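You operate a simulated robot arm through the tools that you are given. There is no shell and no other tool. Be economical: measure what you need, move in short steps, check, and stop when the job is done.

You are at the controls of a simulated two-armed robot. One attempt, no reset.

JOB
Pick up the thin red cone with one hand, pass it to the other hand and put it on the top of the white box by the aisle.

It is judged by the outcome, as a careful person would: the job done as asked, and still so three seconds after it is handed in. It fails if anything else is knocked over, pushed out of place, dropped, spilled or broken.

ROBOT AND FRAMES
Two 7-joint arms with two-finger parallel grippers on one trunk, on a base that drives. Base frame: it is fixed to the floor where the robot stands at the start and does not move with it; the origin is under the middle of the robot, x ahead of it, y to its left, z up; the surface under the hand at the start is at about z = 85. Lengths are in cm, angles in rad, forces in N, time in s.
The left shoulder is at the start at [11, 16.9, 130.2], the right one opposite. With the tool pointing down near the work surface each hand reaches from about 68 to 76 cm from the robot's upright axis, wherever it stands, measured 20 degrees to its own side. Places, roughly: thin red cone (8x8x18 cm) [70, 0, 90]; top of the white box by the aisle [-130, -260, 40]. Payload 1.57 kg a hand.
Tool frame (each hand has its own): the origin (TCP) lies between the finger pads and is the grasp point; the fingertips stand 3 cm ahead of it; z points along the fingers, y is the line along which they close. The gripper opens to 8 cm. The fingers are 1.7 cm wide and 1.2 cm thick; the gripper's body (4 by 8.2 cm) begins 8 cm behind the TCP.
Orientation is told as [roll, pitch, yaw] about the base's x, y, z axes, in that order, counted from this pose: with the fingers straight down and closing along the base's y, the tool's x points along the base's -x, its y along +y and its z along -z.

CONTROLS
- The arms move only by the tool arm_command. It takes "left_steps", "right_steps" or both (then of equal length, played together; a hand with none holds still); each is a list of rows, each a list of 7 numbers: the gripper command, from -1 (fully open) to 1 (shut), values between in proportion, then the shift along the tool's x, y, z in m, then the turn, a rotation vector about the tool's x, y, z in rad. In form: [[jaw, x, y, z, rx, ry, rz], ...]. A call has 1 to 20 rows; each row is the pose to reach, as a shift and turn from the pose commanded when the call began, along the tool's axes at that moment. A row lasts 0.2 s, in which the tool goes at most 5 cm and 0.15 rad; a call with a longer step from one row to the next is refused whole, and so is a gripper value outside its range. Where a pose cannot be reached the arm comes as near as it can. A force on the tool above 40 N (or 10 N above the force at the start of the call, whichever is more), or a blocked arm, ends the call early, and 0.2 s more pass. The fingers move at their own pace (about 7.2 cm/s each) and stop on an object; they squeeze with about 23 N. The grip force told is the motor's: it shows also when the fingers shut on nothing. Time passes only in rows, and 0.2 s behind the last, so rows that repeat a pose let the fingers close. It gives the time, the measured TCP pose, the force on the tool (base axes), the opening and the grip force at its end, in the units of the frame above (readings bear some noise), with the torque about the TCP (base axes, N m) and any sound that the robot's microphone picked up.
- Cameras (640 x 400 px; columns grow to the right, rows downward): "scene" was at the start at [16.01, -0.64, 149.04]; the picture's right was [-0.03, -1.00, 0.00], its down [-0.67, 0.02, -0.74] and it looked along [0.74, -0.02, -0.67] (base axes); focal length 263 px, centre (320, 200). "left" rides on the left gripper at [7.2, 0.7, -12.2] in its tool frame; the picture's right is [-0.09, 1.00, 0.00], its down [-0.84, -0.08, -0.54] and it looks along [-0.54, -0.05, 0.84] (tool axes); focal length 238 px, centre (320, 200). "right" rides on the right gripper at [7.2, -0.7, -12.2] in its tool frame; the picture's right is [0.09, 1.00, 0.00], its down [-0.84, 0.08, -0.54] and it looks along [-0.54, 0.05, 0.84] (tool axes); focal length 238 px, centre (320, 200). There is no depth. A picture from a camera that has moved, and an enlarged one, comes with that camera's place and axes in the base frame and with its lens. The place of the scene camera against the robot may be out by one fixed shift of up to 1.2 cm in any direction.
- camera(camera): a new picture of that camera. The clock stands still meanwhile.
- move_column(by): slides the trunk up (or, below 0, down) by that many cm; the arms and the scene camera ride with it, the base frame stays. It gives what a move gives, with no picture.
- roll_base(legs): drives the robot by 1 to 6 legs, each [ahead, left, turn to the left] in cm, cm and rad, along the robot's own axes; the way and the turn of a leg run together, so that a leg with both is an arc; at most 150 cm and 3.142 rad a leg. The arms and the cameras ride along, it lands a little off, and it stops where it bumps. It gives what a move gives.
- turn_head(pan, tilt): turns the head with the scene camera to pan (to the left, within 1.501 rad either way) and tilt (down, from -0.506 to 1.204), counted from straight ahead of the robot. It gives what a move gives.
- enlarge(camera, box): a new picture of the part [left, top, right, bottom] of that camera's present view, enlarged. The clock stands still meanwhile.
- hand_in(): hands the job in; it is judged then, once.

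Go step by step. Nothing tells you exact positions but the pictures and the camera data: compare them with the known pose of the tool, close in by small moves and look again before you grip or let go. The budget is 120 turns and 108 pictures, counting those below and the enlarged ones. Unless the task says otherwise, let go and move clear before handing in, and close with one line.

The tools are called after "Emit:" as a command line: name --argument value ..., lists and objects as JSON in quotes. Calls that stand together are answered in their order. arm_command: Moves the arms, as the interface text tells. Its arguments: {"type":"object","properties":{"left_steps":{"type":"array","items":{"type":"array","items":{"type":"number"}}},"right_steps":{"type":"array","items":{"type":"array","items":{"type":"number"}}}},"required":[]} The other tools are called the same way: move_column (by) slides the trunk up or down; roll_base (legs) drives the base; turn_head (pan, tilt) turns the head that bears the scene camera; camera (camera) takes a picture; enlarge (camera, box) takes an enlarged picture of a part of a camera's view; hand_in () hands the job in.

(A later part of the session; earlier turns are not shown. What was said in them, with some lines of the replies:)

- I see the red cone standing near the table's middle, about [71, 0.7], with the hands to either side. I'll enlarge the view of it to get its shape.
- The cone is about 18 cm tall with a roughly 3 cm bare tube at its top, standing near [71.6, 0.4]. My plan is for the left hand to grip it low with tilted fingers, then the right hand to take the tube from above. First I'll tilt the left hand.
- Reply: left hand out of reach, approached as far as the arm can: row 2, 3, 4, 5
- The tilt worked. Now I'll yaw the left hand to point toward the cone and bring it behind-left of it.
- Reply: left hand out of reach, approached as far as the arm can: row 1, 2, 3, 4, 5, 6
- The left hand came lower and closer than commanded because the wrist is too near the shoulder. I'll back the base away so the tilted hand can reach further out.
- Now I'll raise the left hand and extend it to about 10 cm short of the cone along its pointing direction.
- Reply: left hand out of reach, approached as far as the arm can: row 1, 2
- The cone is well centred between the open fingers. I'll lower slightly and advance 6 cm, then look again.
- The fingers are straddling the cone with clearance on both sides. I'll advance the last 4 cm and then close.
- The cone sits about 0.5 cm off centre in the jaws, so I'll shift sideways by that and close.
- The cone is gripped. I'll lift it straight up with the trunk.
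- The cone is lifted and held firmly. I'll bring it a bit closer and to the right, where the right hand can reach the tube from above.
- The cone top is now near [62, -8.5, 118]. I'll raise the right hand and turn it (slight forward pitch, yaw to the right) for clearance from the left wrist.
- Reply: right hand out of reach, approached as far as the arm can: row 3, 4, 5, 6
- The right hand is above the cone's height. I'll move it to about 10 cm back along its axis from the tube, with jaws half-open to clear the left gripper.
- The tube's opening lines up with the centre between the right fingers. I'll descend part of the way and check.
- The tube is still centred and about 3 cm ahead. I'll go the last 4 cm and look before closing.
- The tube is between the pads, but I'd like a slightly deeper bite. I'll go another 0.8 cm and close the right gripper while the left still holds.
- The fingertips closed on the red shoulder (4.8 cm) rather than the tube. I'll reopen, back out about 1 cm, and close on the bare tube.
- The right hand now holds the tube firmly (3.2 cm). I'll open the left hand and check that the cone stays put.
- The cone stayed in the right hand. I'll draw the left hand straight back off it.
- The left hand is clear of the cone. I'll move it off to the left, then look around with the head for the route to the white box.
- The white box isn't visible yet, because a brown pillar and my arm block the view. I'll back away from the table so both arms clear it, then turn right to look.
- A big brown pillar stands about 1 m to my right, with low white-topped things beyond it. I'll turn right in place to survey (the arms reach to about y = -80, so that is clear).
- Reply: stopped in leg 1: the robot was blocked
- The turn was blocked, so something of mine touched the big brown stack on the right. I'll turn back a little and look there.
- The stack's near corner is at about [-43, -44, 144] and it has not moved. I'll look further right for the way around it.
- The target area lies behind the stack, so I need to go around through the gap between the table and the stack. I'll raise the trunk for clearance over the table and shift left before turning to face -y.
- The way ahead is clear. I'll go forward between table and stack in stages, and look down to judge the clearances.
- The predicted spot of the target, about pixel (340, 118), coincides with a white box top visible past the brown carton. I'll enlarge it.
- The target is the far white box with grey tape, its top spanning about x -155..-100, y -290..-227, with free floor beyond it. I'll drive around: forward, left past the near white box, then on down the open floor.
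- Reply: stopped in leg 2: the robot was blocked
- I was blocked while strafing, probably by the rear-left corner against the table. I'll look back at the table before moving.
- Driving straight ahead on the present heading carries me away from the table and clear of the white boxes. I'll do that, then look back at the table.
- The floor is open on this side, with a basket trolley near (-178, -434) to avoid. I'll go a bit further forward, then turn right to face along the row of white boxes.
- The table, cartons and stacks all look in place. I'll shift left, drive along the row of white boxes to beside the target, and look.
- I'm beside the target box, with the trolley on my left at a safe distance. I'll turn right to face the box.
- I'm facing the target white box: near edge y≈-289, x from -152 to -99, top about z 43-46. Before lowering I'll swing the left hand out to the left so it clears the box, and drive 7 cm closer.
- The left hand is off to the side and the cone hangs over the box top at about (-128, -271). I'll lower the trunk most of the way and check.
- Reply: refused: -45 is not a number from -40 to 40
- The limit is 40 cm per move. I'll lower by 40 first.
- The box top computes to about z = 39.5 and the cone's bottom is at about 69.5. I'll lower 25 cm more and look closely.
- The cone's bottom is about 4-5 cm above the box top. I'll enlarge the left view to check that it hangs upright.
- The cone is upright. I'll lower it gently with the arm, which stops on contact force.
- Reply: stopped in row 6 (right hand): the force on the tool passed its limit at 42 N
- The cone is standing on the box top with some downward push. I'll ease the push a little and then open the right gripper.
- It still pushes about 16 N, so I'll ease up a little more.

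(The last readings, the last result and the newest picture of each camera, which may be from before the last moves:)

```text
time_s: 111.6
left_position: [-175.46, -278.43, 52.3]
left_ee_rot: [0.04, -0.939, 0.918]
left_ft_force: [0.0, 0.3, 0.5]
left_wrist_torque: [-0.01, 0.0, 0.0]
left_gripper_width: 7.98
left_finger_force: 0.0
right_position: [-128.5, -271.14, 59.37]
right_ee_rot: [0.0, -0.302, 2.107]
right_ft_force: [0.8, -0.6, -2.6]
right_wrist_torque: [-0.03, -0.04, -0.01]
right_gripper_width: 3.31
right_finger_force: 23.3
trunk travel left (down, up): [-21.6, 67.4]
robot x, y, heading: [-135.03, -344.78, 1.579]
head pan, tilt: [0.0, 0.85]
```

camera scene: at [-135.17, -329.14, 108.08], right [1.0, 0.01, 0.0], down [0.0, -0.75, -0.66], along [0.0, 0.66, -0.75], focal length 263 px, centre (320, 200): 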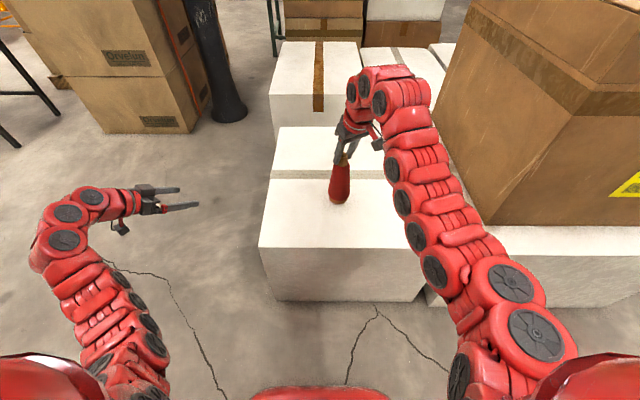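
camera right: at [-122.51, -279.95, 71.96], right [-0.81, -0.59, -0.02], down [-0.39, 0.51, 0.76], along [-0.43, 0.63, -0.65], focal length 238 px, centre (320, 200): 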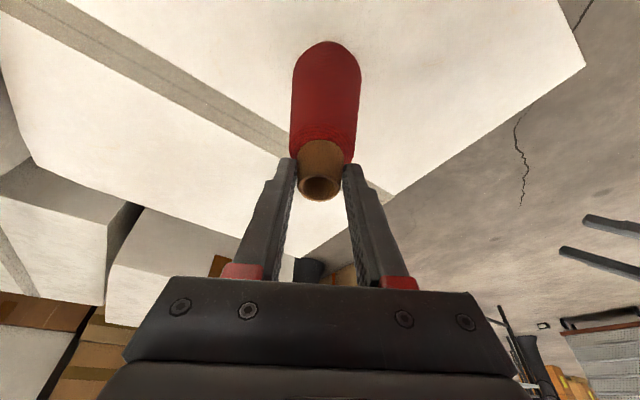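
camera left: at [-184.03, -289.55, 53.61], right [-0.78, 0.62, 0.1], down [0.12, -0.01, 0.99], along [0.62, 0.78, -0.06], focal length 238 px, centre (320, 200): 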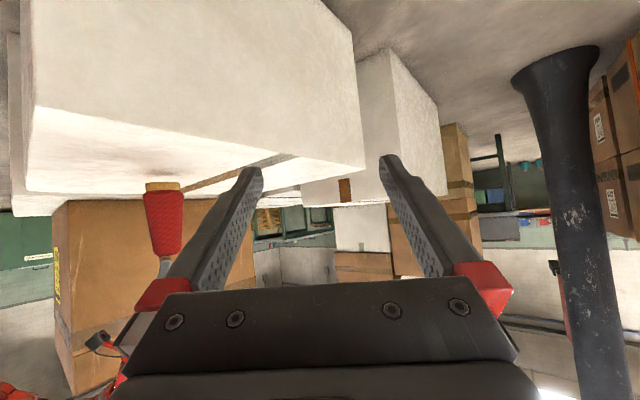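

The push is gone, so the cone is within about a millimetre of the surface. I'll lower 1 mm and open.

Emit:
arm_command --right_steps '[[1, 0.0004, 0, 0.0012, 0, 0, 0], [1, 0.0004, 0, 0.0012, 0, 0, 0], [0.1, 0.0004, 0, 0.0012, 0, 0, 0], [-0.2, 0.0004, 0, 0.0012, 0, 0, 0], [-0.4, 0.0004, 0, 0.0012, 0, 0, 0], [-0.6, 0.0004, 0, 0.0012, 0, 0, 0], [-0.6, 0.0004, 0, 0.0012, 0, 0, 0]]'

Emit:
enlarge --camera "left" --box '[80, 140, 240, 290]'

Emit:
camera --camera "right"

```text
time_s: 113.2
left_position: [-175.47, -278.48, 52.34]
left_ee_rot: [0.042, -0.939, 0.919]
left_ft_force: [-0.6, 0.9, 0.1]
left_wrist_torque: [0.0, 0.0, -0.02]
left_gripper_width: 7.99
left_finger_force: 0.0
right_position: [-128.62, -271.18, 59.39]
right_ee_rot: [0.0, -0.303, 2.109]
right_ft_force: [0.2, -1.1, 0.1]
right_wrist_torque: [-0.02, -0.01, -0.01]
right_gripper_width: 6.42
right_finger_force: 0.0
trunk travel left (down, up): [-21.6, 67.4]
robot x, y, heading: [-134.59, -344.07, 1.577]
head pan, tilt: [0.0, 0.85]
```

```text
2.67 times, centred on (160, 215) of left
camera zoom: at [-184.05, -289.56, 53.61], right [-0.78, 0.62, 0.1], down [0.12, -0.01, 0.99], along [0.62, 0.78, -0.06], focal length 636 px, centre (747, 160)
```

zoom: 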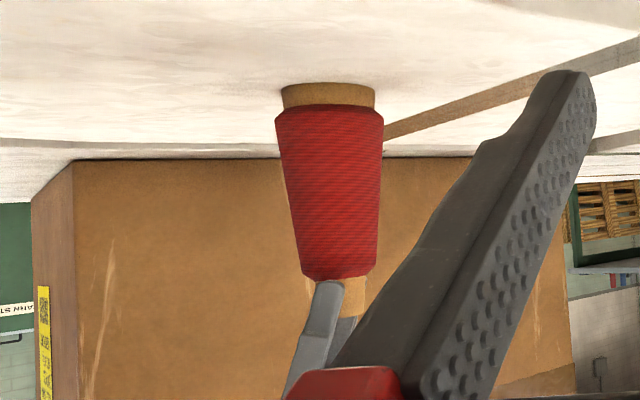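

```text
42 pictures are left
camera right: at [-122.58, -279.94, 68.94], right [-0.81, -0.59, -0.03], down [-0.39, 0.51, 0.77], along [-0.44, 0.63, -0.64], focal length 238 px, centre (320, 200)
```

right: 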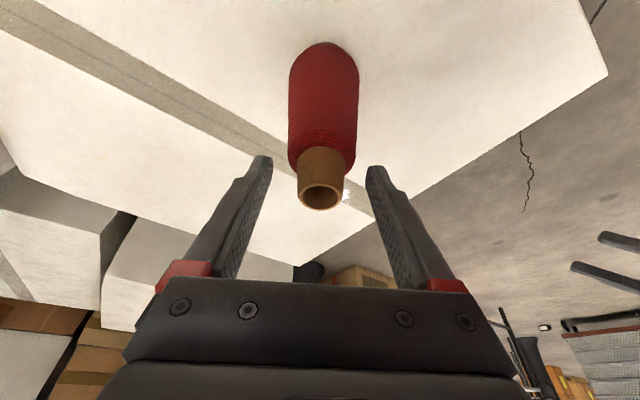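

The cone stands free between the open fingers. I'll raise the trunk straight up to withdraw.

Emit:
move_column --by 20

Emit:
camera --camera "scene"

Emit:
camera --camera "right"

```text
time_s: 115.4
left_position: [-175.45, -278.32, 72.33]
left_ee_rot: [0.043, -0.939, 0.918]
left_ft_force: [0.2, 0.2, 0.7]
left_wrist_torque: [0.01, -0.01, -0.01]
left_gripper_width: 8.03
left_finger_force: 0.0
right_position: [-128.48, -271.12, 79.32]
right_ee_rot: [0.0, -0.303, 2.107]
right_ft_force: [-0.4, 0.5, 0.0]
right_wrist_torque: [0.02, -0.04, -0.02]
right_gripper_width: 6.4
right_finger_force: 0.0
trunk travel left (down, up): [-41.6, 47.4]
robot x, y, heading: [-134.7, -344.49, 1.578]
head pan, tilt: [0.0, 0.85]
```

```text
41 pictures are left
camera scene: at [-135.19, -329.13, 128.07], right [1.0, 0.01, 0.0], down [0.0, -0.75, -0.66], along [0.0, 0.66, -0.75], focal length 263 px, centre (320, 200)
```

scene: 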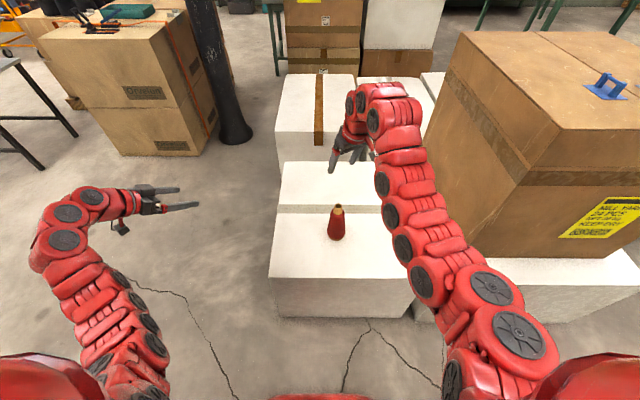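

```text
40 pictures are left
camera right: at [-122.58, -279.93, 88.92], right [-0.81, -0.59, -0.03], down [-0.39, 0.51, 0.77], along [-0.44, 0.63, -0.64], focal length 238 px, centre (320, 200)
```

right: 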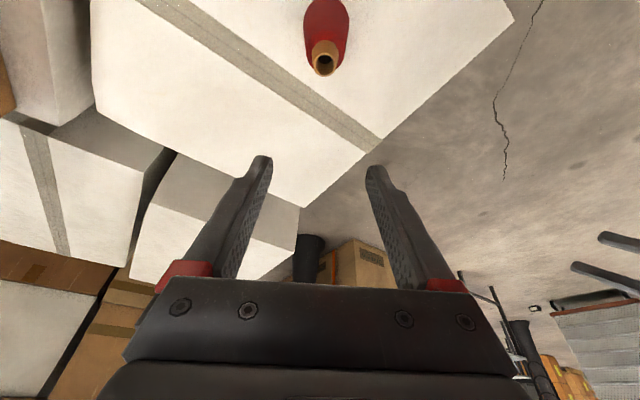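

The cone stands upright on the white box, both hands are clear of it, and everything in view is where it was. I'll hand the job in.

Emit:
hand_in

```text
The job is handed in.
```

The red cone was picked up with the left hand, passed to the right, and stands upright on the white box by the aisle. On the way the base or an arm touched something twice, the stack of cartons and probably the table. The stack had not moved and the table looked in place from a distance.
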